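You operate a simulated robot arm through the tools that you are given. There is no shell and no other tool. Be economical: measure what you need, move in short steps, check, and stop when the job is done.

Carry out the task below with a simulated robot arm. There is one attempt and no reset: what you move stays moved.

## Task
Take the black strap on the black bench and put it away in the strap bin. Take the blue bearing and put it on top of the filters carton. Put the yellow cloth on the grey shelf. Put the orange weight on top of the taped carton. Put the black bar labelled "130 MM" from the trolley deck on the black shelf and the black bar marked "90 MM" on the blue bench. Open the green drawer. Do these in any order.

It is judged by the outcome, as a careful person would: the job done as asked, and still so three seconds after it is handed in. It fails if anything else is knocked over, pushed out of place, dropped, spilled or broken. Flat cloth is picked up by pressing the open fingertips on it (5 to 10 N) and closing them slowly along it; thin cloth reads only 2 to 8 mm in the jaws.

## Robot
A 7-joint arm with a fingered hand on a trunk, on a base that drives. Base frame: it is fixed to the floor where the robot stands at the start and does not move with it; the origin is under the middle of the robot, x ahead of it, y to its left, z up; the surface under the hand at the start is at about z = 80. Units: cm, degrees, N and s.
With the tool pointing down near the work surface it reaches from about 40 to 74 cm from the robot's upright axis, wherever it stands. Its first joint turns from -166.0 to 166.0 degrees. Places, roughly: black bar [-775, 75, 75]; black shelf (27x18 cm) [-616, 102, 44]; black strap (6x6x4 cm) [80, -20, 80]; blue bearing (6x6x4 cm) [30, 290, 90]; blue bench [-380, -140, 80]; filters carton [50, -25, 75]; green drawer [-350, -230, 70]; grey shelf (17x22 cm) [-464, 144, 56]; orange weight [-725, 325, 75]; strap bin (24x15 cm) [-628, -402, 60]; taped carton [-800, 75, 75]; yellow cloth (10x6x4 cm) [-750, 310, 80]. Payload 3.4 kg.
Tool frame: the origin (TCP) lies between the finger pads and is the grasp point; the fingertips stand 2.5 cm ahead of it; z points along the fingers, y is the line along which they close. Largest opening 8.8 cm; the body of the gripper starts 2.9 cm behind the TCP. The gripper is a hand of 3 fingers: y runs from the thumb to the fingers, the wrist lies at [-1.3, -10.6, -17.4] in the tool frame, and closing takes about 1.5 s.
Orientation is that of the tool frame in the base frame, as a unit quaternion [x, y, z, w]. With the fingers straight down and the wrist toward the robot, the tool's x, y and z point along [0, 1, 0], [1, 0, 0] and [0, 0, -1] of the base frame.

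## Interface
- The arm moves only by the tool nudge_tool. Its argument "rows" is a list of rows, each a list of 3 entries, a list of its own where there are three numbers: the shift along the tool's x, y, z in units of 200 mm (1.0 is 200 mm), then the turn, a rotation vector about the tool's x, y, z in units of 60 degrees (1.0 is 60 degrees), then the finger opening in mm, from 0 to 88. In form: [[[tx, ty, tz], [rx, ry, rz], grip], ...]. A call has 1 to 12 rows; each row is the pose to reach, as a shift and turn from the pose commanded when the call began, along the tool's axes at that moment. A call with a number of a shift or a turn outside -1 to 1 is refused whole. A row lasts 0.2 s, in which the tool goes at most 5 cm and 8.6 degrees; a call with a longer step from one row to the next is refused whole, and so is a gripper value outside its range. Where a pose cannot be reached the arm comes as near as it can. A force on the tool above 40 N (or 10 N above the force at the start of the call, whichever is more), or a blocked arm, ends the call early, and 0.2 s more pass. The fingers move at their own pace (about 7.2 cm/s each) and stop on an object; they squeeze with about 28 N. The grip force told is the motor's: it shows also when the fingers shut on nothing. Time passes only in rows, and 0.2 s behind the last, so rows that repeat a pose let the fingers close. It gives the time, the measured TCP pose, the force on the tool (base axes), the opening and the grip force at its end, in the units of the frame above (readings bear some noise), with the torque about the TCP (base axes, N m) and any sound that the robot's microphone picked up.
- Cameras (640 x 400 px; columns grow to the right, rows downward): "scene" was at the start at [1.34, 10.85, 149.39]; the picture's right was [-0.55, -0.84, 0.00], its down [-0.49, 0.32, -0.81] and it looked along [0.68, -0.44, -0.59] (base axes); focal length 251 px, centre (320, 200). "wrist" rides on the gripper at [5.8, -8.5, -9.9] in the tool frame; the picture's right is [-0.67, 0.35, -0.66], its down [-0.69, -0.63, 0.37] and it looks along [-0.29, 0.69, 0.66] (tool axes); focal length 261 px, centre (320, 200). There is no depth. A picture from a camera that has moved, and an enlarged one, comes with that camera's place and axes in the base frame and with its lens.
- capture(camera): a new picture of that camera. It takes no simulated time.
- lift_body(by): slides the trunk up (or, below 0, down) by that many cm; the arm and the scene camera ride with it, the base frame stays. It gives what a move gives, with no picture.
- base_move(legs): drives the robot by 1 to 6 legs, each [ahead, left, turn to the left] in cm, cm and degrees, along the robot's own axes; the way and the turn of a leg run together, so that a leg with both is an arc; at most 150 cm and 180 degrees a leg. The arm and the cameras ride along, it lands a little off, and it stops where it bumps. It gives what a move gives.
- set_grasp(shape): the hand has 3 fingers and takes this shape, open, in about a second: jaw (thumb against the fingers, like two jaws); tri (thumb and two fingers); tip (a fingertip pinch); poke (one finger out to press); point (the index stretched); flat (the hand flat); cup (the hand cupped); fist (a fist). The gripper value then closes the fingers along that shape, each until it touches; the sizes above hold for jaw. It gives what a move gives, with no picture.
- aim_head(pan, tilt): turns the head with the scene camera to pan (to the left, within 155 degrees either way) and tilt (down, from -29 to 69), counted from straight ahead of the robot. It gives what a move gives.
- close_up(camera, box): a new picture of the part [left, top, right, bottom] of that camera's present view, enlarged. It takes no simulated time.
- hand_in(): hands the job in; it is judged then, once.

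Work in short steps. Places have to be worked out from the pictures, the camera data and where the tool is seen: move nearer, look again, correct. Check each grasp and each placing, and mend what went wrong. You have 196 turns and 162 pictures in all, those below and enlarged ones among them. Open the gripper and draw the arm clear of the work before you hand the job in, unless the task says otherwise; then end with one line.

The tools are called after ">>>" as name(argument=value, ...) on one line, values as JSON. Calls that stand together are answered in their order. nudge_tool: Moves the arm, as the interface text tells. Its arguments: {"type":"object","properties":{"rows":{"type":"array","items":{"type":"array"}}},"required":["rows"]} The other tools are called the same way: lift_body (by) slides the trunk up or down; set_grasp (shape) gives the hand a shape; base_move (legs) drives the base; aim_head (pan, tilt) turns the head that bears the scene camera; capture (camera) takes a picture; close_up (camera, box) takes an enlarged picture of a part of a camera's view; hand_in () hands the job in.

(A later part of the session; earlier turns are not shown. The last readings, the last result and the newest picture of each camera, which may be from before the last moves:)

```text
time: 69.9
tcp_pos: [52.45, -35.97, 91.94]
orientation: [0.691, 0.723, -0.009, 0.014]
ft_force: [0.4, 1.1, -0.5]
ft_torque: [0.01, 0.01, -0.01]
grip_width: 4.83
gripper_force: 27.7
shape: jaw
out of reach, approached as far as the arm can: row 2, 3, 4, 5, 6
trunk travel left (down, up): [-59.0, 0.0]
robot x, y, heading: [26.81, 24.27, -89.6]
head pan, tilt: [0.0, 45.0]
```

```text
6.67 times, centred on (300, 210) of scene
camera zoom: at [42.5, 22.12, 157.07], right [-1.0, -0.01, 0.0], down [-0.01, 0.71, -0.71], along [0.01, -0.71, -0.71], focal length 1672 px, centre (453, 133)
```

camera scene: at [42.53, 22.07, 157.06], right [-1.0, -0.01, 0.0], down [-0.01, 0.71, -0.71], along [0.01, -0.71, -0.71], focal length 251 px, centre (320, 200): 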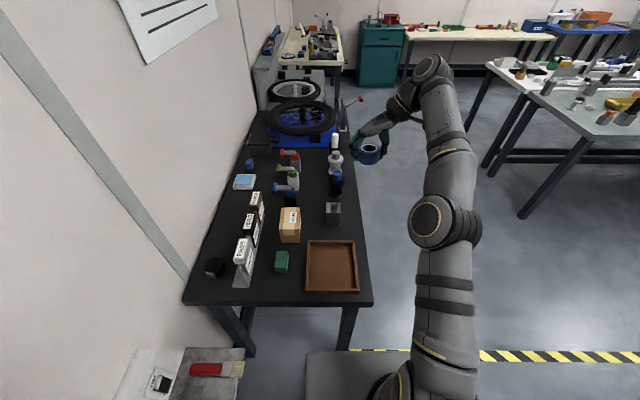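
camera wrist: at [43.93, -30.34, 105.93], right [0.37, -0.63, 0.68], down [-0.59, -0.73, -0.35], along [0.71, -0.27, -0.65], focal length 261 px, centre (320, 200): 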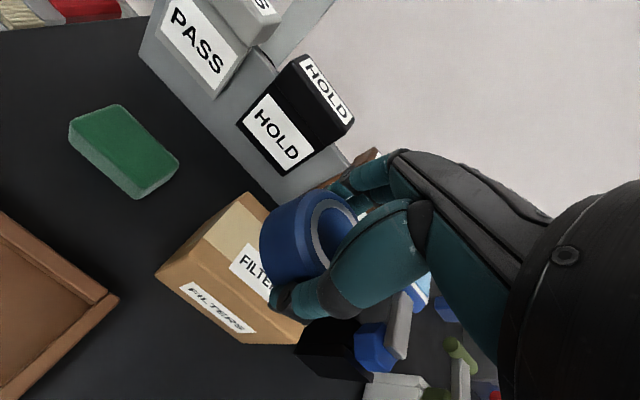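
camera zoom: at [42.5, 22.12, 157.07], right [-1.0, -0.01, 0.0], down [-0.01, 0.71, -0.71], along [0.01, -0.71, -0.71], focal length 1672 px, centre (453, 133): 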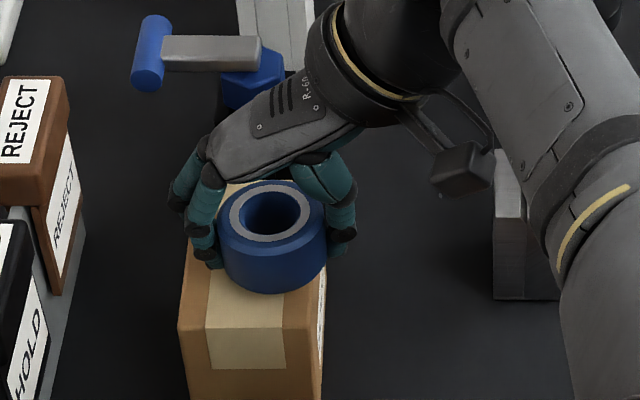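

The arm is at its limit in that direction, so I drive the base 2 cm ahead instead (ring is about 0.8 cm above the carton).

>>> base_move(legs=[[2, 0, 0]])

>>> close_up(camera="scene", box=[260, 180, 340, 240])

```text
time: 70.7
tcp_pos: [52.36, -37.88, 91.95]
orientation: [0.691, 0.723, -0.009, 0.015]
ft_force: [-0.7, 0.0, -2.6]
ft_torque: [0.0, 0.0, 0.0]
grip_width: 4.83
gripper_force: 28.6
shape: jaw
trunk travel left (down, up): [-59.0, 0.0]
robot x, y, heading: [26.56, 22.3, -89.6]
head pan, tilt: [0.0, 45.0]
```

```text
6.67 times, centred on (300, 210) of scene
camera zoom: at [42.52, 20.01, 157.06], right [-1.0, -0.01, 0.0], down [-0.01, 0.71, -0.71], along [0.01, -0.71, -0.71], focal length 1672 px, centre (453, 133)
```

zoom: 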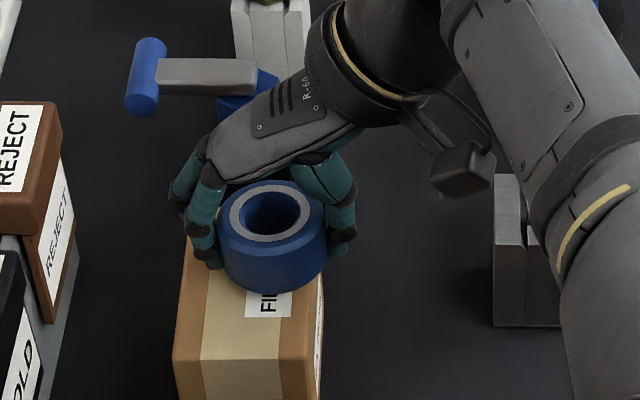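

Now well placed in y; I shift 0.8 cm toward +x and lower to contact.

>>> nudge_tool(rows=[[[0, 0.04, 0], [0, 0, 0], 30], [[0, 0.04, 0.02], [0, 0, 0], 30], [[0, 0.04, 0.035], [0, 0, 0], 30], [[0, 0.04, 0.05], [0, 0, 0], 30], [[0, 0.04, 0.06], [0, 0, 0], 30], [[0, 0.04, 0.06], [0, 0, 0], 30]])

>>> close_up(camera="scene", box=[260, 180, 340, 240])

```text
time: 72.1
tcp_pos: [53.2, -37.68, 91.04]
orientation: [0.691, 0.723, -0.01, 0.016]
ft_force: [2.0, -2.0, 14.4]
ft_torque: [0.07, -0.55, -0.05]
grip_width: 4.78
gripper_force: 27.8
shape: jaw
out of reach, approached as far as the arm can: row 4, 5, 6
trunk travel left (down, up): [-59.0, 0.0]
robot x, y, heading: [26.68, 22.66, -89.4]
head pan, tilt: [0.0, 45.0]
```

```text
6.67 times, centred on (300, 210) of scene
camera zoom: at [42.45, 20.3, 157.09], right [-1.0, -0.01, 0.0], down [-0.01, 0.71, -0.71], along [0.01, -0.71, -0.71], focal length 1672 px, centre (453, 133)
```

zoom: 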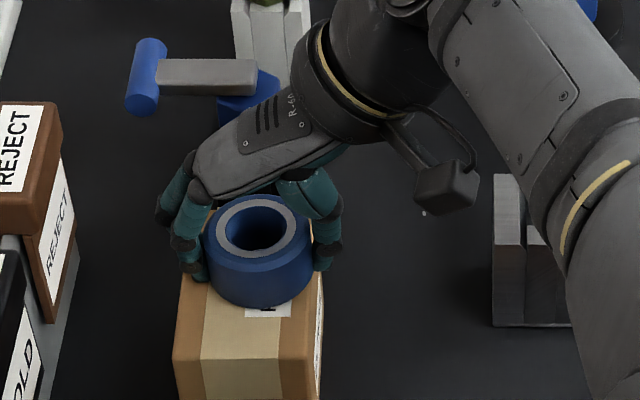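

Contact made (14 N). I open the fingers and then rise straight up.

>>> nudge_tool(rows=[[[0, 0, -0.01], [0, 0, 0], 50], [[0, 0, -0.01], [0, 0, 0], 60], [[0, 0, -0.01], [0, 0, 0], 70], [[0, 0, -0.01], [0, 0, 0], 75], [[0, 0, -0.01], [0, 0, 0], 75], [[0, 0, -0.1], [0, 0, 0], 75], [[0, 0, -0.3], [0, 0, 0], 75], [[0, 0, -0.45], [0, 0, 0], 75], [[0, 0, -0.45], [0, 0, 0], 75]])

>>> close_up(camera="scene", box=[180, 170, 340, 280])

```text
time: 74.1
tcp_pos: [53.1, -37.33, 99.72]
orientation: [0.691, 0.723, -0.01, 0.016]
ft_force: [0.1, 0.7, 1.0]
ft_torque: [0.04, 0.0, -0.02]
grip_width: 7.46
gripper_force: 0.0
shape: jaw
trunk travel left (down, up): [-59.0, 0.0]
robot x, y, heading: [26.39, 22.42, -89.5]
head pan, tilt: [0.0, 45.0]
```

```text
3.64 times, centred on (260, 225) of scene
camera zoom: at [42.51, 20.15, 157.07], right [-1.0, -0.01, 0.0], down [-0.01, 0.71, -0.71], along [0.01, -0.71, -0.71], focal length 912 px, centre (538, 109)
```

zoom: 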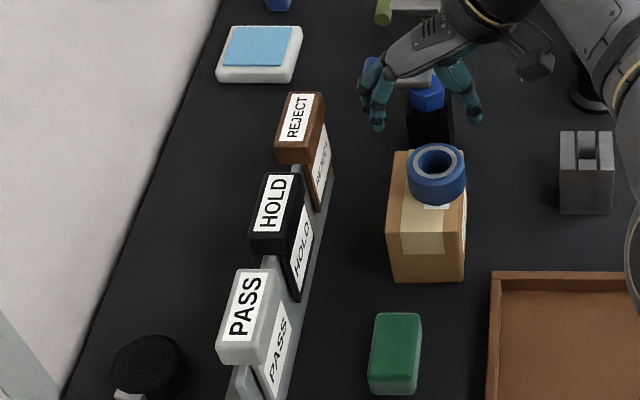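

The bearing sits on the carton. Now I raise and draw the hand back over the tray side, before going for the strap at ≈(78,-21.5).

>>> nudge_tool(rows=[[[0, 0, -0.25], [0, 0, 0], 80], [[0.1, 0, -0.45], [0, 0, 0], 80], [[0.3, -0.05, -0.5], [0, 0, 0], 80], [[0.5, -0.1, -0.5], [0, 0, 0], 80], [[0.7, -0.15, -0.5], [0, 0, 0], 80], [[0.9, -0.2, -0.5], [0, 0, 0], 80], [[0.9, -0.2, -0.5], [0, 0, 0], 80]])

>>> nudge_tool(rows=[[[0, 0, 0], [0, 0, 0.14], 80], [[0, 0, 0], [0, 0, 0.28], 80], [[0, 0, 0], [0, 0, 0.42], 80], [[0, 0, 0], [0, 0, 0.56], 80], [[0, 0, 0], [0, 0, 0.7], 80], [[0, 0, 0], [0, 0, 0.84], 80], [[0, 0, 0], [0, 0, 0.98], 80], [[0, 0, 0], [0, 0, 0.98], 80]])

>>> capture(camera="wrist")

>>> capture(camera="scene")

```text
time: 75.7
tcp_pos: [52.91, -33.6, 115.06]
orientation: [0.691, 0.723, -0.009, 0.015]
ft_force: [0.1, -0.2, 0.3]
ft_torque: [0.02, 0.0, -0.04]
grip_width: 7.97
gripper_force: 0.1
shape: jaw
out of reach, approached as far as the arm can: row 1, 2, 3, 4, 5, 6, 7
trunk travel left (down, up): [-59.0, 0.0]
robot x, y, heading: [26.54, 21.85, -89.5]
head pan, tilt: [0.0, 45.0]
```

```text
time: 77.5
tcp_pos: [55.36, -40.11, 117.72]
orientation: [0.957, 0.29, -0.001, 0.017]
ft_force: [-0.8, 0.7, 1.7]
ft_torque: [0.01, 0.01, 0.0]
grip_width: 7.97
gripper_force: 0.1
shape: jaw
out of reach, approached as far as the arm can: row 1, 2, 3, 4, 5, 6, 7, 8
trunk travel left (down, up): [-59.0, 0.0]
robot x, y, heading: [26.65, 22.52, -89.4]
head pan, tilt: [0.0, 45.0]
```

```text
121 pictures are left
camera wrist: at [55.35, -29.61, 127.36], right [-0.37, -0.64, 0.67], down [-0.92, 0.13, -0.38], along [0.15, -0.76, -0.63], focal length 261 px, centre (320, 200)
```

wrist: 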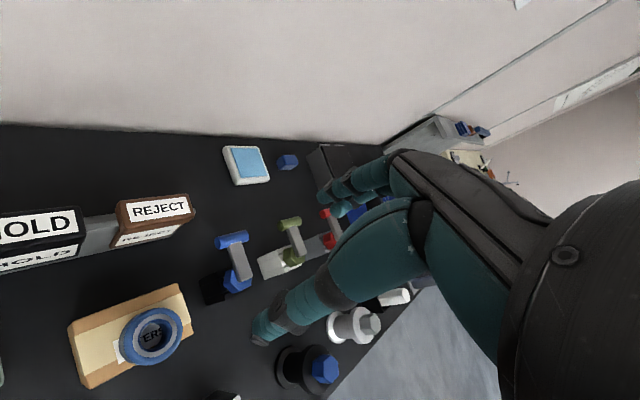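

```text
120 pictures are left
camera scene: at [42.51, 20.15, 157.07], right [-1.0, -0.01, 0.0], down [-0.01, 0.71, -0.71], along [0.01, -0.71, -0.71], focal length 251 px, centre (320, 200)
```

scene: 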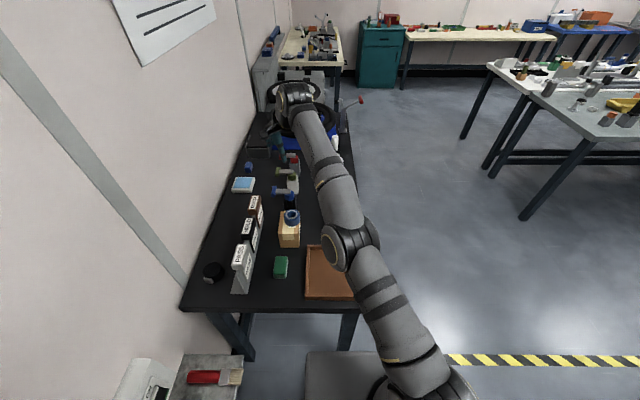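

The arm lags behind the commanded pose. I repeat the commanded pose a few rows to see where it settles.

>>> nudge_tool(rows=[[[0, 0, 0], [0, 0, 0.1], 80], [[0, 0, 0], [0, 0, 0.2], 80], [[0, 0, 0], [0, 0, 0.2], 80], [[0, 0, 0], [0, 0, 0.2], 80], [[0, 0, 0], [0, 0, 0.2], 80]])

```text
time: 78.7
tcp_pos: [55.55, -40.35, 117.76]
orientation: [0.982, 0.189, 0.0, 0.016]
ft_force: [-0.7, -0.6, 0.9]
ft_torque: [-0.01, -0.04, -0.02]
grip_width: 8.0
gripper_force: 0.1
shape: jaw
trunk travel left (down, up): [-59.0, 0.0]
robot x, y, heading: [26.89, 22.23, -89.7]
head pan, tilt: [0.0, 45.0]
```

It settled and now tracks. I move back toward the robot and left.

>>> nudge_tool(rows=[[[0.12, -0.19, 0.04], [0, 0, 0], 80], [[0.24, -0.38, 0.08], [0, 0, 0], 80], [[0.36, -0.57, 0.12], [0, 0, 0], 80], [[0.48, -0.76, 0.16], [0, 0, 0], 80], [[0.6, -0.95, 0.2], [0, 0, 0], 80], [[0.6, -0.95, 0.2], [0, 0, 0], 80]])

>>> capture(camera="wrist")

```text
time: 80.1
tcp_pos: [70.1, -28.2, 119.54]
orientation: [0.982, 0.19, 0.0, 0.016]
ft_force: [0.1, -0.5, 0.2]
ft_torque: [0.0, 0.02, -0.04]
grip_width: 7.99
gripper_force: 0.0
shape: jaw
out of reach, approached as far as the arm can: row 1, 2, 3, 4, 5, 6
trunk travel left (down, up): [-59.0, 0.0]
robot x, y, heading: [26.68, 22.46, -89.4]
head pan, tilt: [0.0, 45.0]
```

```text
119 pictures are left
camera wrist: at [72.35, -17.95, 129.19], right [-0.5, -0.55, 0.67], down [-0.87, 0.32, -0.38], along [0.0, -0.77, -0.64], focal length 261 px, centre (320, 200)
```

wrist: 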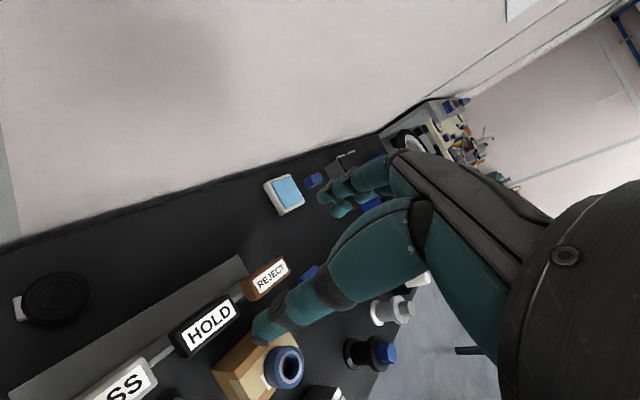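

The arm pivots at nearly fixed radius; the strap at (78,-21) lies on that radius. I move over it and somewhat down.

>>> nudge_tool(rows=[[[0.12, -0.04, 0.08], [0, 0, 0], 80], [[0.24, -0.08, 0.16], [0, 0, 0], 80], [[0.36, -0.12, 0.24], [0, 0, 0], 80], [[0.48, -0.15, 0.35], [0, 0, 0], 80], [[0.48, -0.15, 0.5], [0, 0, 0], 80], [[0.48, -0.15, 0.5], [0, 0, 0], 80]])

>>> capture(camera="wrist")

>>> close_up(camera="scene", box=[160, 160, 320, 310])

```text
time: 81.5
tcp_pos: [79.04, -22.18, 110.25]
orientation: [0.982, 0.189, 0.001, 0.017]
ft_force: [-0.7, 0.1, 0.4]
ft_torque: [0.01, 0.0, 0.02]
grip_width: 8.0
gripper_force: 0.0
shape: jaw
out of reach, approached as far as the arm can: row 1, 2, 3, 4, 5, 6
trunk travel left (down, up): [-59.0, 0.0]
robot x, y, heading: [26.54, 22.45, -89.4]
head pan, tilt: [0.0, 45.0]
```

```text
118 pictures are left
camera wrist: at [81.23, -11.9, 119.88], right [-0.5, -0.55, 0.67], down [-0.87, 0.32, -0.38], along [0.0, -0.77, -0.64], focal length 261 px, centre (320, 200)
```

wrist: 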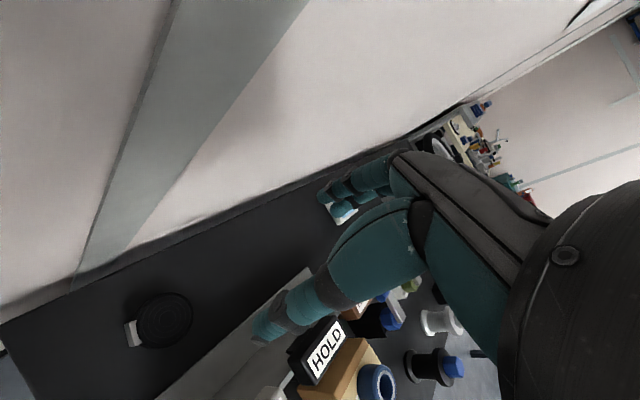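

```text
2.67 times, centred on (240, 235) of scene
camera zoom: at [42.51, 20.15, 157.07], right [-1.0, -0.01, 0.0], down [-0.01, 0.71, -0.71], along [0.01, -0.71, -0.71], focal length 669 px, centre (533, 107)
```

zoom: 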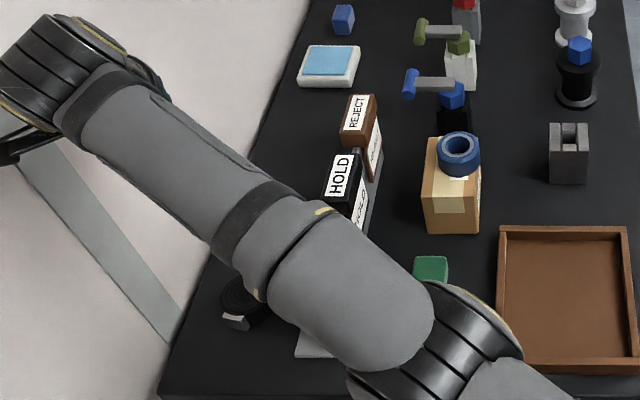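

Strap centre ≈(78.05,-20.9). I level the hand and descend 20 cm over it.

>>> nudge_tool(rows=[[[-0.02, -0.08, 0.1], [0.032, 0, 0], 80], [[-0.02, -0.08, 0.3], [0.032, 0, 0], 80], [[-0.02, -0.08, 0.5], [0.032, 0, 0], 80], [[-0.02, -0.08, 0.7], [0.032, 0, 0], 80], [[-0.02, -0.08, 0.9], [0.032, 0, 0], 80], [[-0.02, -0.08, 0.9], [0.032, 0, 0], 80]])

>>> capture(camera="wrist")

>>> close_up(camera="scene", box=[160, 160, 320, 310])

```text
time: 82.9
tcp_pos: [80.51, -22.84, 91.78]
orientation: [0.982, 0.189, -0.003, 0.001]
ft_force: [0.0, -0.5, -0.8]
ft_torque: [0.03, -0.01, 0.01]
grip_width: 8.0
gripper_force: 0.1
shape: jaw
out of reach, approached as far as the arm can: row 1, 2, 3, 4, 5, 6
trunk travel left (down, up): [-59.0, 0.0]
robot x, y, heading: [26.58, 22.33, -89.6]
head pan, tilt: [0.0, 45.0]
```

```text
116 pictures are left
camera wrist: at [82.87, -12.87, 101.74], right [-0.49, -0.57, 0.66], down [-0.87, 0.33, -0.36], along [-0.01, -0.75, -0.66], focal length 261 px, centre (320, 200)
```

wrist: 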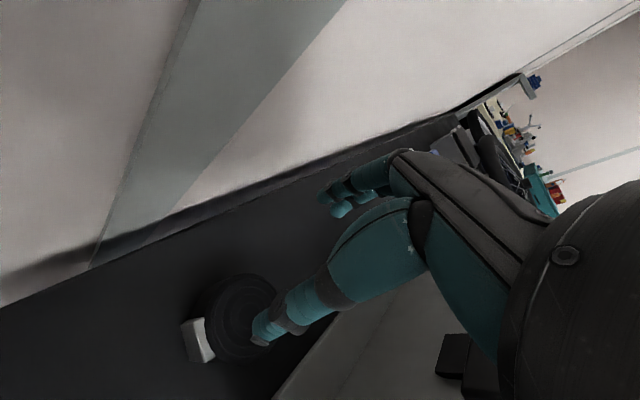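

```text
2.67 times, centred on (240, 235) of scene
camera zoom: at [42.52, 20.15, 157.07], right [-1.0, -0.01, 0.0], down [-0.01, 0.71, -0.71], along [0.01, -0.71, -0.71], focal length 669 px, centre (533, 107)
```

zoom: 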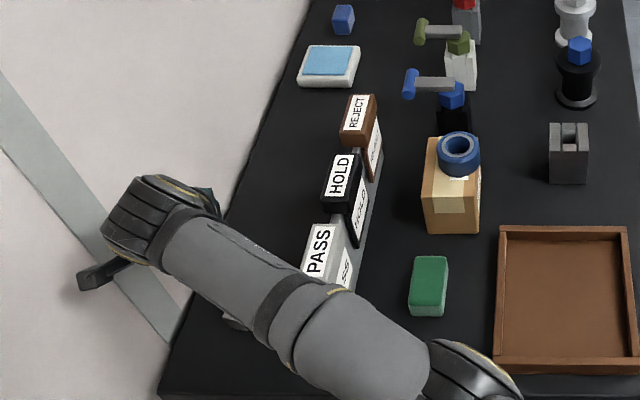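

The arm won't fold, so I shift the base by (-2.4,+2) cm to centre the hand on the strap.

>>> base_move(legs=[[-1.9, -2.4, 0]])

>>> capture(camera="wrist")

```text
time: 83.7
tcp_pos: [77.98, -21.06, 91.91]
orientation: [0.982, 0.189, -0.002, 0.001]
ft_force: [0.1, 0.5, -0.4]
ft_torque: [-0.01, 0.03, 0.0]
grip_width: 7.98
gripper_force: 0.1
shape: jaw
trunk travel left (down, up): [-59.0, 0.0]
robot x, y, heading: [24.35, 24.26, -89.3]
head pan, tilt: [0.0, 45.0]
```

```text
114 pictures are left
camera wrist: at [80.36, -10.94, 101.85], right [-0.49, -0.57, 0.66], down [-0.87, 0.33, -0.36], along [-0.01, -0.75, -0.66], focal length 261 px, centre (320, 200)
```

wrist: 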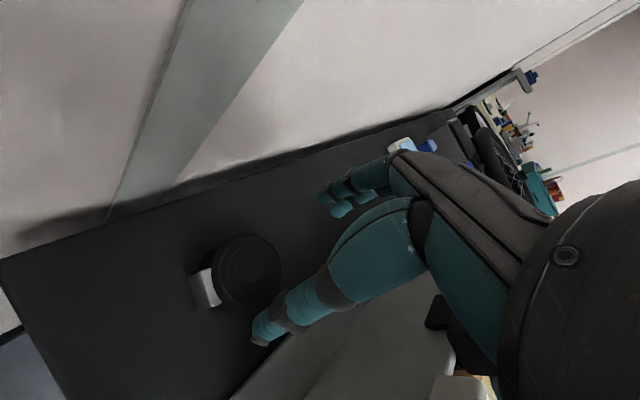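

Strap centred (≈78.2,-20.5). I descend to about z=84.5.

>>> nudge_tool(rows=[[[0, -0.02, 0.1], [0, 0, 0], 80], [[0, -0.02, 0.2], [0, 0, 0], 80], [[0, -0.02, 0.28], [0, 0, 0], 80], [[0, -0.02, 0.36], [0, 0, 0], 80], [[0, -0.02, 0.36], [0, 0, 0], 80]])

>>> capture(camera="wrist")

```text
time: 84.9
tcp_pos: [77.77, -20.38, 84.61]
orientation: [0.982, 0.19, -0.003, 0.0]
ft_force: [0.0, -0.6, 0.2]
ft_torque: [0.01, -0.02, 0.02]
grip_width: 7.99
gripper_force: 0.0
shape: jaw
out of reach, approached as far as the arm can: row 4, 5
trunk travel left (down, up): [-59.0, 0.0]
robot x, y, heading: [24.77, 24.25, -89.4]
head pan, tilt: [0.0, 45.0]
```

```text
113 pictures are left
camera wrist: at [80.06, -10.36, 94.53], right [-0.49, -0.57, 0.66], down [-0.87, 0.33, -0.36], along [-0.01, -0.75, -0.66], focal length 261 px, centre (320, 200)
```

wrist: 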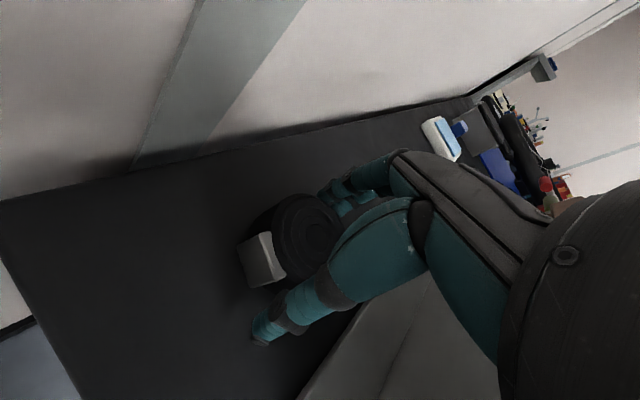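

The coil is between thumb and fingers. I nudge 0.5 cm to +x and close.

>>> nudge_tool(rows=[[[0.025, 0, 0.01], [0, 0, 0], 80], [[0.025, 0, 0.02], [0, 0, 0], 60], [[0.025, 0, 0.02], [0, 0, 0], 40], [[0.025, 0, 0.02], [0, 0, 0], 20], [[0.025, 0, 0.02], [0, 0, 0], 20], [[0.025, 0, 0.02], [0, 0, 0], 20], [[0.025, 0, 0.02], [0, 0, 0], 20]])

>>> nudge_tool(rows=[[[0, 0, -0.1], [0, 0, 0], 20], [[0, 0, -0.25], [0, 0, 0], 20], [[0, 0, -0.4], [0, 0, 0], 20], [[0, 0, -0.4], [0, 0, 0], 20]])

>>> capture(camera="wrist")

```text
time: 86.5
tcp_pos: [77.94, -20.12, 84.34]
orientation: [0.982, 0.188, -0.002, 0.001]
ft_force: [-0.2, 0.1, -0.1]
ft_torque: [0.02, 0.0, -0.01]
grip_width: 5.13
gripper_force: 27.8
shape: jaw
out of reach, approached as far as the arm can: row 1
trunk travel left (down, up): [-59.0, 0.0]
robot x, y, heading: [24.03, 24.25, -89.4]
head pan, tilt: [0.0, 45.0]
```

```text
time: 87.5
tcp_pos: [78.1, -20.29, 92.37]
orientation: [0.982, 0.188, -0.002, 0.0]
ft_force: [0.0, 0.1, -0.7]
ft_torque: [-0.03, -0.04, -0.01]
grip_width: 5.1
gripper_force: 28.0
shape: jaw
trunk travel left (down, up): [-59.0, 0.0]
robot x, y, heading: [24.3, 24.56, -89.5]
head pan, tilt: [0.0, 45.0]
```

```text
112 pictures are left
camera wrist: at [80.42, -10.29, 102.3], right [-0.49, -0.57, 0.66], down [-0.87, 0.33, -0.36], along [-0.01, -0.75, -0.66], focal length 261 px, centre (320, 200)
```

wrist: 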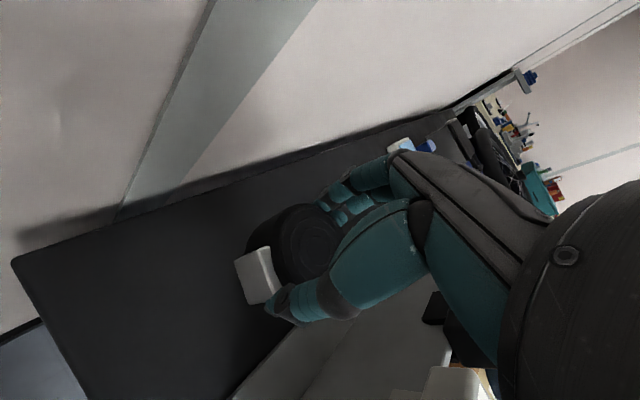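

The strap is held. I raise it, then back off from the bench and turn the head to plan the way.

>>> nudge_tool(rows=[[[0, 0, -0.2], [0, 0, 0], 20], [[0, 0, -0.4], [0, 0, 0], 20], [[0, 0, -0.6], [0, 0, 0], 20], [[0, 0, -0.8], [0, 0, 0], 20], [[0, 0, -1.0], [0, 0, 0], 20], [[0, 0, -1.0], [0, 0, 0], 20]])

>>> base_move(legs=[[-45, -25, 0], [0, -35, 0]])

>>> aim_head(pan=-80, tilt=15)

>>> capture(camera="scene")

>>> aim_head(pan=-20, tilt=15)

>>> capture(camera="scene")

```text
time: 88.9
tcp_pos: [76.73, -19.11, 110.9]
orientation: [0.982, 0.189, -0.003, -0.001]
ft_force: [0.2, -1.2, -0.5]
ft_torque: [-0.03, 0.0, 0.01]
grip_width: 5.11
gripper_force: 28.3
shape: jaw
out of reach, approached as far as the arm can: row 3, 4, 5, 6
trunk travel left (down, up): [-59.0, 0.0]
robot x, y, heading: [24.67, 24.0, -89.5]
head pan, tilt: [0.0, 45.0]
```

```text
time: 93.9
tcp_pos: [14.14, 25.91, 111.03]
orientation: [0.98, 0.197, -0.002, 0.001]
ft_force: [0.5, 0.1, -1.1]
ft_torque: [0.01, 0.01, 0.03]
grip_width: 5.1
gripper_force: 27.7
shape: jaw
trunk travel left (down, up): [-59.0, 0.0]
robot x, y, heading: [-39.54, 68.28, -88.5]
head pan, tilt: [0.0, 45.0]
```

```text
time: 95.5
tcp_pos: [14.16, 26.05, 110.97]
orientation: [0.981, 0.196, -0.003, 0.001]
ft_force: [-0.6, -1.1, -1.8]
ft_torque: [-0.02, -0.02, -0.02]
grip_width: 5.08
gripper_force: 27.7
shape: jaw
trunk travel left (down, up): [-59.0, 0.0]
robot x, y, heading: [-39.39, 68.53, -88.5]
head pan, tilt: [-80.0, 15.0]
```

```text
111 pictures are left
camera scene: at [-32.52, 72.84, 161.75], right [-0.2, 0.98, 0.0], down [0.25, 0.05, -0.97], along [-0.95, -0.19, -0.26], focal length 251 px, centre (320, 200)
```

scene: 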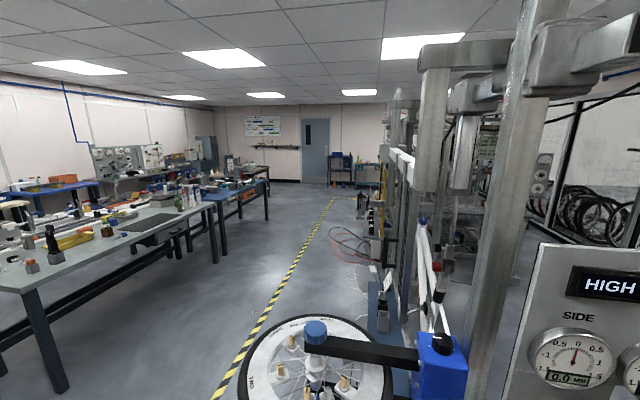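

```text
time: 96.8
tcp_pos: [14.06, 26.05, 111.03]
orientation: [0.98, 0.198, -0.002, 0.0]
ft_force: [0.2, 0.0, -1.2]
ft_torque: [-0.02, 0.01, 0.01]
grip_width: 5.09
gripper_force: 28.4
shape: jaw
trunk travel left (down, up): [-59.0, 0.0]
robot x, y, heading: [-38.98, 68.65, -88.7]
head pan, tilt: [-20.0, 15.0]
```

```text
110 pictures are left
camera scene: at [-26.35, 65.84, 161.75], right [-0.95, 0.32, 0.0], down [0.08, 0.25, -0.97], along [-0.31, -0.92, -0.26], focal length 251 px, centre (320, 200)
```

scene: 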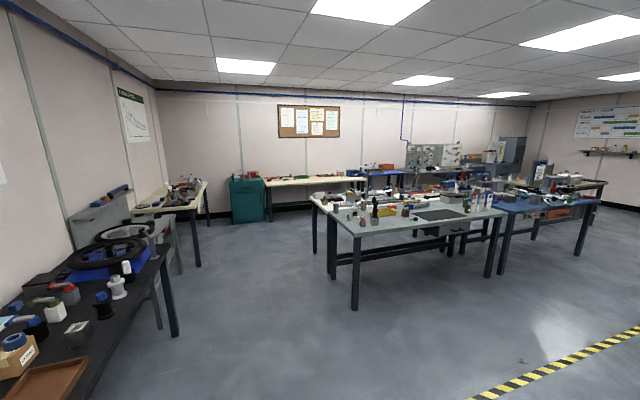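

I see the corridor (y≈-50) between the yellow line and the bench row. I drive to (-40,-50), turn right so the arm points along -x, and then go along the corridor.

>>> base_move(legs=[[118, -3, 0], [0, 0, -141.5], [90, 107, 0], [80, 95, 0]])

>>> aim_head(pan=60, tilt=20)

>>> capture(camera="scene")

```text
time: 121.2
tcp_pos: [-372.01, -21.17, 110.93]
orientation: [-0.463, 0.887, 0.001, 0.002]
ft_force: [0.3, 0.1, -0.7]
ft_torque: [-0.01, 0.01, -0.01]
grip_width: 5.05
gripper_force: 28.1
shape: jaw
trunk travel left (down, up): [-59.0, 0.0]
robot x, y, heading: [-304.04, -28.55, 123.7]
head pan, tilt: [-20.0, 15.0]
```

```text
time: 122.8
tcp_pos: [-371.98, -21.11, 110.82]
orientation: [-0.462, 0.887, 0.001, 0.003]
ft_force: [-0.1, 0.1, -1.0]
ft_torque: [0.02, 0.01, 0.0]
grip_width: 5.03
gripper_force: 28.4
shape: jaw
trunk travel left (down, up): [-59.0, 0.0]
robot x, y, heading: [-304.24, -28.52, 123.7]
head pan, tilt: [60.0, 20.0]
```

```text
109 pictures are left
camera scene: at [-323.32, -43.0, 160.93], right [-0.07, 1.0, 0.0], down [0.34, 0.02, -0.94], along [-0.94, -0.06, -0.34], focal length 251 px, centre (320, 200)
```

scene: 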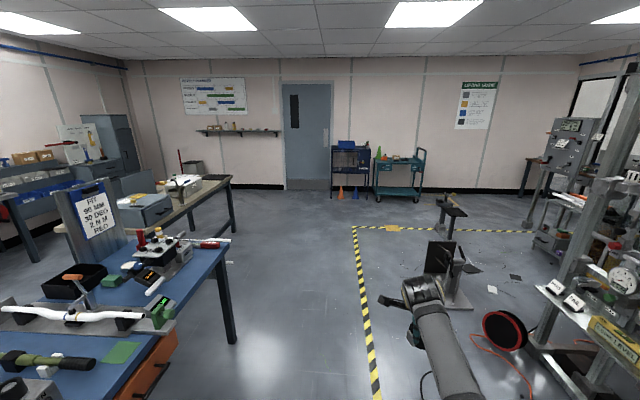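

I drive on to about (-480,-60) to see the passage toward the strap bin.

>>> base_move(legs=[[0, 0, 5], [84, 121, 0], [5, 35, 0]])

>>> aim_head(pan=105, tilt=20)

>>> capture(camera="scene")

```text
time: 132.6
tcp_pos: [-552.04, -58.56, 110.92]
orientation: [-0.502, 0.865, 0.002, 0.003]
ft_force: [0.2, 0.6, -0.6]
ft_torque: [-0.01, -0.01, 0.01]
grip_width: 5.04
gripper_force: 27.9
shape: jaw
trunk travel left (down, up): [-59.0, 0.0]
robot x, y, heading: [-484.34, -59.6, 128.9]
head pan, tilt: [60.0, 20.0]
```

```text
time: 133.7
tcp_pos: [-552.01, -58.54, 110.91]
orientation: [-0.502, 0.865, 0.002, 0.003]
ft_force: [0.9, -0.8, -1.7]
ft_torque: [-0.03, 0.03, 0.0]
grip_width: 5.0
gripper_force: 28.2
shape: jaw
trunk travel left (down, up): [-59.0, 0.0]
robot x, y, heading: [-483.93, -59.39, 128.9]
head pan, tilt: [105.0, 20.0]
```

```text
108 pictures are left
camera scene: at [-498.01, -82.04, 160.93], right [-0.81, 0.59, 0.0], down [0.2, 0.28, -0.94], along [-0.55, -0.76, -0.34], focal length 251 px, centre (320, 200)
```

scene: 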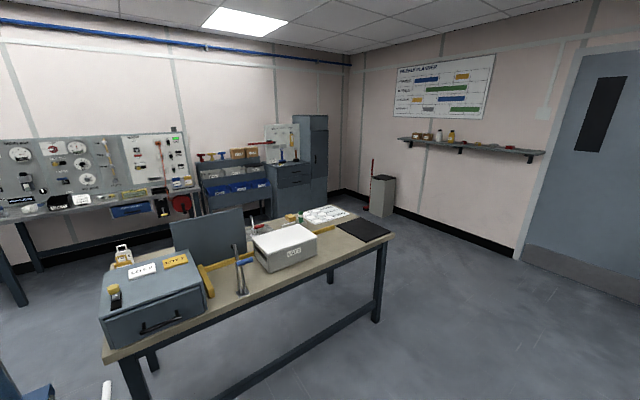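

I zoom on the bin rack.

>>> close_up(camera="scene", box=[180, 130, 340, 230])

```text
4.00 times, centred on (260, 180) of scene
camera zoom: at [-498.01, -82.04, 160.93], right [-0.81, 0.59, 0.0], down [0.2, 0.28, -0.94], along [-0.55, -0.76, -0.34], focal length 1003 px, centre (560, 280)
```

zoom: 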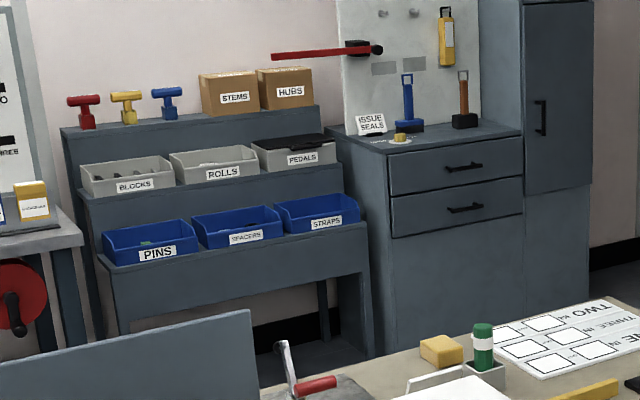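

The STRAPS bin is the right one of the blue row. I go around the right end of the wooden bench: to (-700,-90), turn left so the arm points to -y, go down to y≈-290, then sideways to x≈-628.

>>> base_move(legs=[[56, 93, 0], [56, 93, 0], [0, 0, 90], [63, 78, 0], [63, 78, 0]])

>>> aim_head(pan=60, tilt=30)

>>> capture(camera="scene")

```text
time: 157.6
tcp_pos: [-680.8, -357.01, 110.87]
orientation: [0.974, -0.228, -0.002, -0.002]
ft_force: [0.2, 0.1, -1.4]
ft_torque: [-0.01, -0.02, 0.05]
grip_width: 5.0
gripper_force: 28.5
shape: jaw
trunk travel left (down, up): [-59.0, 0.0]
robot x, y, heading: [-683.69, -289.18, -137.8]
head pan, tilt: [105.0, 20.0]
```

```text
time: 158.7
tcp_pos: [-680.83, -357.03, 111.0]
orientation: [0.973, -0.229, -0.003, -0.001]
ft_force: [0.0, 0.1, -1.0]
ft_torque: [-0.04, 0.01, 0.03]
grip_width: 5.02
gripper_force: 28.2
shape: jaw
trunk travel left (down, up): [-59.0, 0.0]
robot x, y, heading: [-683.6, -288.86, -137.7]
head pan, tilt: [60.0, 30.0]
```

```text
106 pictures are left
camera scene: at [-666.54, -305.6, 159.33], right [-0.98, -0.21, 0.0], down [-0.11, 0.49, -0.87], along [0.18, -0.85, -0.5], focal length 251 px, centre (320, 200)
```

scene: 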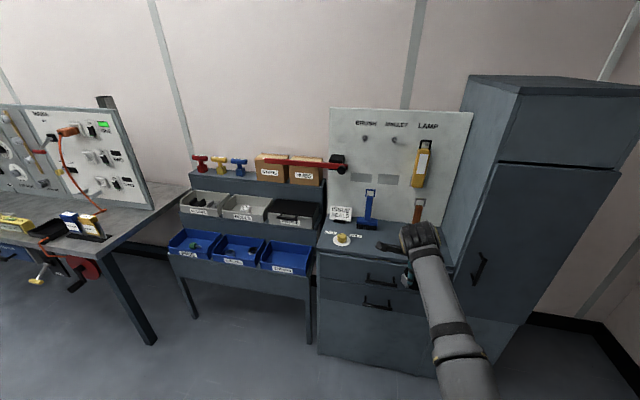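

The hand is clear. I move sideways +54 cm so the hand lines up with the STRAPS bin (≈(-627,-405,62)).

>>> base_move(legs=[[-40, 36.3, 0], [22.2, 20.2, 0]])

>>> capture(camera="scene")

>>> capture(camera="wrist")

```text
time: 163.4
tcp_pos: [-630.58, -386.62, 110.82]
orientation: [0.974, -0.228, -0.003, -0.001]
ft_force: [0.4, -0.7, -0.4]
ft_torque: [-0.01, 0.03, -0.03]
grip_width: 5.0
gripper_force: 27.6
shape: jaw
trunk travel left (down, up): [-59.0, 0.0]
robot x, y, heading: [-633.48, -318.7, -137.4]
head pan, tilt: [60.0, 30.0]
```

```text
105 pictures are left
camera scene: at [-616.4, -335.23, 159.32], right [-0.98, -0.21, 0.0], down [-0.11, 0.49, -0.87], along [0.19, -0.85, -0.5], focal length 251 px, centre (320, 200)
```

scene: 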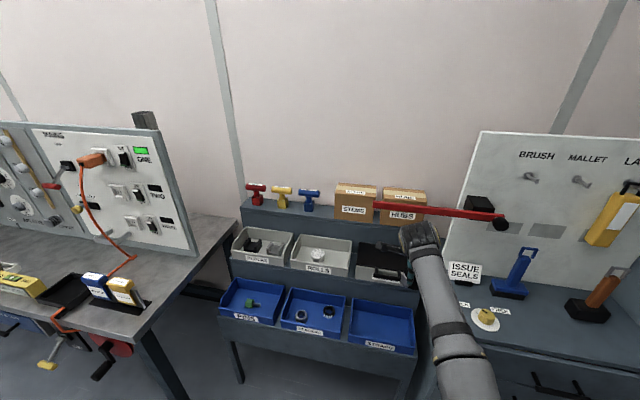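

```text
104 pictures are left
camera wrist: at [-621.54, -381.68, 120.84], right [-0.75, -0.02, 0.66], down [-0.34, 0.87, -0.36], along [-0.57, -0.49, -0.66], focal length 261 px, centre (320, 200)
```

wrist: 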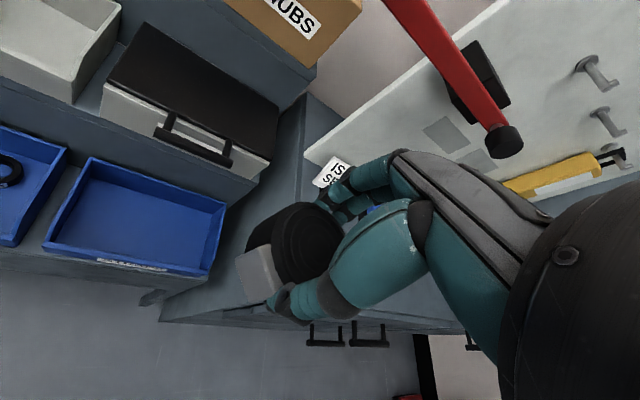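

Bin centre ≈(-626.5,-404). I shift the base (+4,-14), then lower the trunk 34 cm and look.

>>> base_move(legs=[[6.5, 13, 0]])

>>> lift_body(by=-34)

>>> capture(camera="wrist")

>>> capture(camera="scene")

```text
time: 164.8
tcp_pos: [-626.75, -400.6, 110.84]
orientation: [0.974, -0.227, -0.003, -0.001]
ft_force: [-0.5, -0.2, -1.0]
ft_torque: [0.02, -0.04, 0.02]
grip_width: 4.99
gripper_force: 28.2
shape: jaw
trunk travel left (down, up): [-59.0, 0.0]
robot x, y, heading: [-629.83, -332.3, -137.6]
head pan, tilt: [60.0, 30.0]
```

```text
time: 168.1
tcp_pos: [-626.63, -400.5, 76.85]
orientation: [0.974, -0.227, -0.002, -0.001]
ft_force: [-0.4, -0.3, -0.9]
ft_torque: [0.0, -0.03, -0.01]
grip_width: 5.01
gripper_force: 28.3
shape: jaw
trunk travel left (down, up): [-25.0, 34.0]
robot x, y, heading: [-629.82, -332.47, -137.4]
head pan, tilt: [60.0, 30.0]
```

```text
103 pictures are left
camera wrist: at [-617.67, -395.51, 86.88], right [-0.75, -0.02, 0.66], down [-0.34, 0.87, -0.36], along [-0.57, -0.5, -0.66], focal length 261 px, centre (320, 200)
```

wrist: 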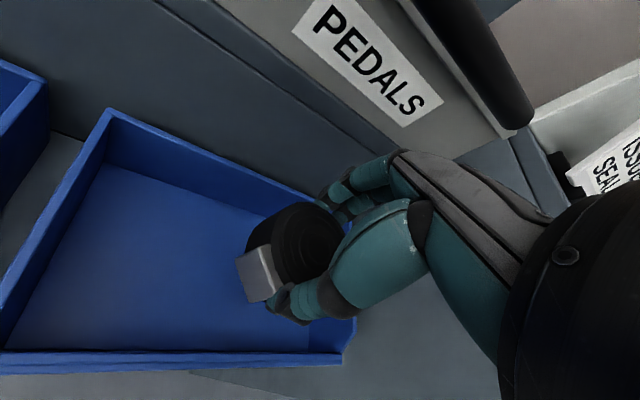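

```text
102 pictures are left
camera scene: at [-612.6, -349.04, 125.33], right [-0.98, -0.22, 0.0], down [-0.11, 0.49, -0.87], along [0.19, -0.85, -0.5], focal length 251 px, centre (320, 200)
```

scene: 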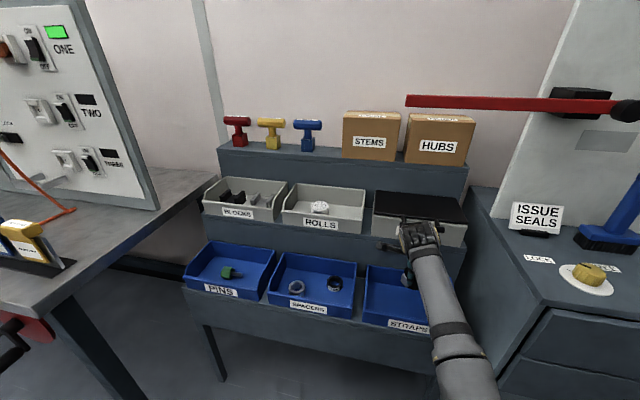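

Bin spans x -638…-614, y -412…-395, so the hand is well in. I shift 1.2 cm deeper and lower 12 cm by the arm with the force guard.

>>> nudge_tool(rows=[[[0.027, 0.054, 0], [0, 0, 0], 20], [[0.027, 0.054, 0.15], [0, 0, 0], 20], [[0.027, 0.054, 0.3], [0, 0, 0], 20], [[0.027, 0.054, 0.42], [0, 0, 0], 20], [[0.027, 0.054, 0.52], [0, 0, 0], 20], [[0.027, 0.054, 0.6], [0, 0, 0], 20], [[0.027, 0.054, 0.6], [0, 0, 0], 20]])

>>> capture(camera="wrist")

```text
time: 169.7
tcp_pos: [-626.54, -402.37, 65.04]
orientation: [0.974, -0.227, -0.003, -0.002]
ft_force: [0.3, -0.2, -0.8]
ft_torque: [0.01, 0.03, 0.01]
grip_width: 4.97
gripper_force: 28.3
shape: jaw
out of reach, approached as far as the arm can: row 1, 2, 4, 5, 6, 7
trunk travel left (down, up): [-25.0, 34.0]
robot x, y, heading: [-629.62, -332.09, -137.6]
head pan, tilt: [60.0, 30.0]
```

```text
101 pictures are left
camera wrist: at [-617.43, -397.48, 74.97], right [-0.75, -0.02, 0.66], down [-0.34, 0.87, -0.36], along [-0.57, -0.49, -0.66], focal length 261 px, centre (320, 200)
```

wrist: 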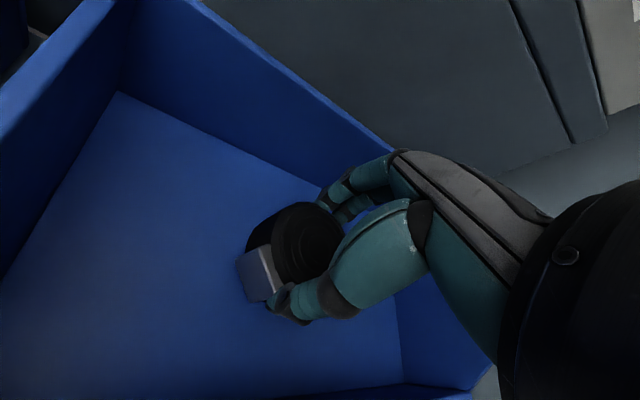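

Hand is inside the bin. I lower further slowly until touch.

>>> nudge_tool(rows=[[[0, -0.03, 0.04], [0, 0, 0], 20], [[0, -0.03, 0.08], [0, 0, 0], 20], [[0, -0.03, 0.12], [0, 0, 0], 20], [[0, -0.03, 0.16], [0, 0, 0], 20], [[0, -0.03, 0.2], [0, 0, 0], 20]])

```text
time: 170.6
tcp_pos: [-626.01, -402.64, 63.14]
orientation: [0.974, -0.225, 0.0, 0.009]
ft_force: [-2.3, 2.1, 17.3]
ft_torque: [0.08, 0.0, -0.06]
grip_width: 4.97
gripper_force: 27.6
shape: jaw
out of reach, approached as far as the arm can: row 1, 2, 3, 4
trunk travel left (down, up): [-25.0, 34.0]
robot x, y, heading: [-629.86, -332.68, -137.3]
head pan, tilt: [60.0, 30.0]
stopped in row 4: the force on the tool passed its limit at 44 N (the readings are from after the stop); the commanded pose is now the measured one
```

Touching the bin floor. I open the fingers moderately and rise.

>>> nudge_tool(rows=[[[0, 0, -0.02], [0, 0, 0], 60], [[0, 0, -0.02], [0, 0, 0], 66], [[0, 0, -0.02], [0, 0, 0], 66], [[0, 0, -0.1], [0, 0, 0], 66], [[0, 0, -0.25], [0, 0, 0], 66], [[0, 0, -0.45], [0, 0, 0], 66], [[0, 0, -0.65], [0, 0, 0], 66], [[0, 0, -0.65], [0, 0, 0], 66]])

>>> capture(camera="wrist")

```text
time: 172.4
tcp_pos: [-625.99, -400.94, 75.42]
orientation: [0.974, -0.227, -0.001, 0.003]
ft_force: [-0.9, -1.0, 0.3]
ft_torque: [0.0, 0.02, 0.0]
grip_width: 6.57
gripper_force: 0.1
shape: jaw
out of reach, approached as far as the arm can: row 6, 7, 8
trunk travel left (down, up): [-25.0, 34.0]
robot x, y, heading: [-629.87, -332.39, -137.8]
head pan, tilt: [60.0, 30.0]
```

```text
100 pictures are left
camera wrist: at [-617.03, -395.87, 85.31], right [-0.75, -0.01, 0.66], down [-0.34, 0.86, -0.37], along [-0.56, -0.5, -0.66], focal length 261 px, centre (320, 200)
```

wrist: 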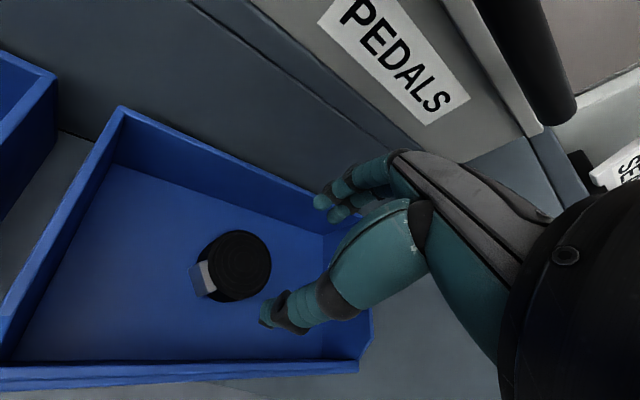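

The strap lies in the STRAPS bin. I raise the trunk, back off to y≈-300 and look toward the green drawer (+x direction).

>>> lift_body(by=34)

>>> base_move(legs=[[-24, -26, 0], [0, 0, 90]])

>>> aim_head(pan=60, tilt=20)

>>> capture(camera="scene")

```text
time: 175.7
tcp_pos: [-626.05, -400.9, 109.36]
orientation: [0.974, -0.226, -0.001, 0.003]
ft_force: [0.0, 0.0, 1.1]
ft_torque: [0.0, 0.03, -0.04]
grip_width: 6.57
gripper_force: 0.0
shape: jaw
trunk travel left (down, up): [-59.0, 0.0]
robot x, y, heading: [-629.66, -332.42, -137.6]
head pan, tilt: [60.0, 30.0]
```

```text
time: 181.8
tcp_pos: [-560.89, -294.33, 109.33]
orientation: [0.853, 0.521, 0.001, 0.003]
ft_force: [0.1, -0.3, -0.4]
ft_torque: [0.01, -0.01, -0.03]
grip_width: 6.57
gripper_force: 0.1
shape: jaw
trunk travel left (down, up): [-59.0, 0.0]
robot x, y, heading: [-629.66, -297.01, -48.6]
head pan, tilt: [60.0, 30.0]
```

```text
time: 182.5
tcp_pos: [-561.01, -294.54, 109.31]
orientation: [0.854, 0.521, 0.002, 0.003]
ft_force: [-0.2, 0.6, 0.3]
ft_torque: [0.0, -0.02, 0.02]
grip_width: 6.59
gripper_force: 0.1
shape: jaw
trunk travel left (down, up): [-59.0, 0.0]
robot x, y, heading: [-629.24, -297.12, -48.6]
head pan, tilt: [60.0, 20.0]
```

```text
99 pictures are left
camera scene: at [-612.46, -280.25, 160.93], right [0.2, -0.98, 0.0], down [-0.34, -0.07, -0.94], along [0.92, 0.19, -0.34], focal length 251 px, centre (320, 200)
```

scene: 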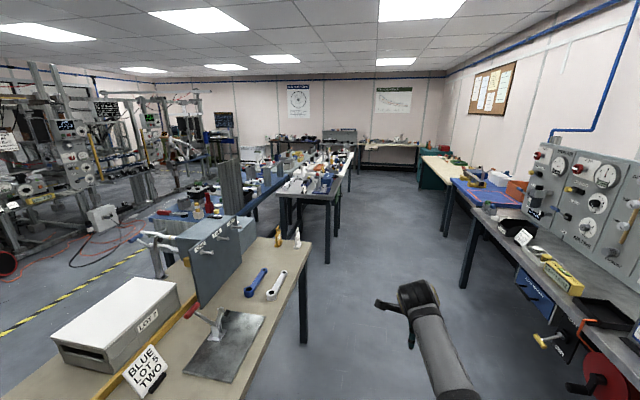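

I zoom toward where the drawer should be.

>>> close_up(camera="scene", box=[220, 130, 400, 270])

```text
2.86 times, centred on (310, 200) of scene
camera zoom: at [-612.46, -280.25, 160.93], right [0.2, -0.98, 0.0], down [-0.34, -0.07, -0.94], along [0.92, 0.19, -0.34], focal length 717 px, centre (349, 200)
```

zoom: 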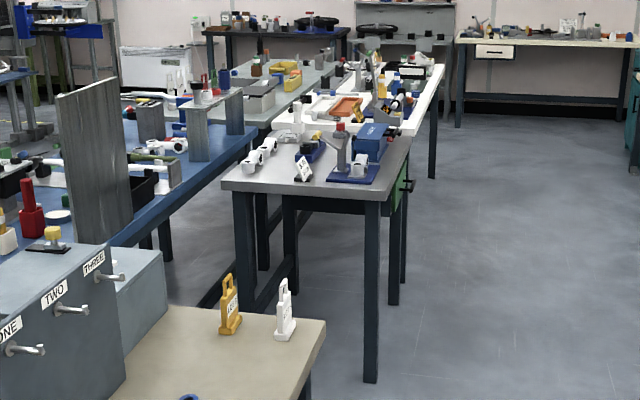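

The green drawer is under the steel bench's aisle side. I drive along the aisle to about (-370,-312) and look at it.

>>> base_move(legs=[[97, 87, 0], [86, 97.5, 0]])

>>> aim_head(pan=130, tilt=40)

>>> capture(camera="scene")

```text
time: 195.1
tcp_pos: [-304.63, -305.35, 109.37]
orientation: [0.851, 0.525, 0.002, 0.003]
ft_force: [-0.3, -0.2, 0.6]
ft_torque: [-0.01, 0.03, 0.01]
grip_width: 6.56
gripper_force: 0.0
shape: jaw
trunk travel left (down, up): [-59.0, 0.0]
robot x, y, heading: [-373.13, -308.05, -48.0]
head pan, tilt: [60.0, 20.0]
```

```text
time: 196.5
tcp_pos: [-304.52, -305.33, 109.35]
orientation: [0.851, 0.525, 0.002, 0.002]
ft_force: [0.1, -0.4, 0.2]
ft_torque: [-0.01, -0.02, 0.01]
grip_width: 6.59
gripper_force: 0.1
shape: jaw
trunk travel left (down, up): [-59.0, 0.0]
robot x, y, heading: [-373.1, -308.43, -48.2]
head pan, tilt: [130.0, 40.0]
```

```text
97 pictures are left
camera scene: at [-364.06, -285.01, 157.79], right [0.99, -0.14, 0.0], down [-0.09, -0.64, -0.77], along [0.11, 0.76, -0.64], focal length 251 px, centre (320, 200)
```

scene: 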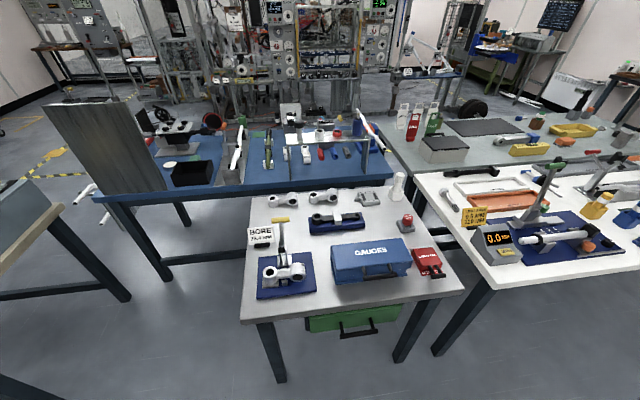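

>>> close_up(camera="scene", box=[280, 270, 430, 365])

```text
4.21 times, centred on (355, 318) of scene
camera zoom: at [-364.06, -285.01, 157.79], right [0.99, -0.14, 0.0], down [-0.09, -0.64, -0.77], along [0.11, 0.76, -0.64], focal length 1056 px, centre (173, -295)
```

zoom: 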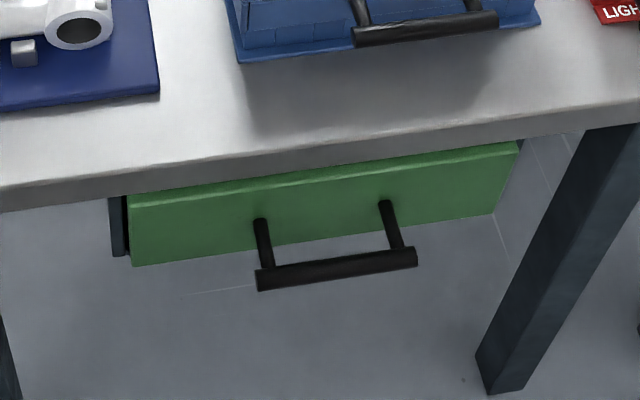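

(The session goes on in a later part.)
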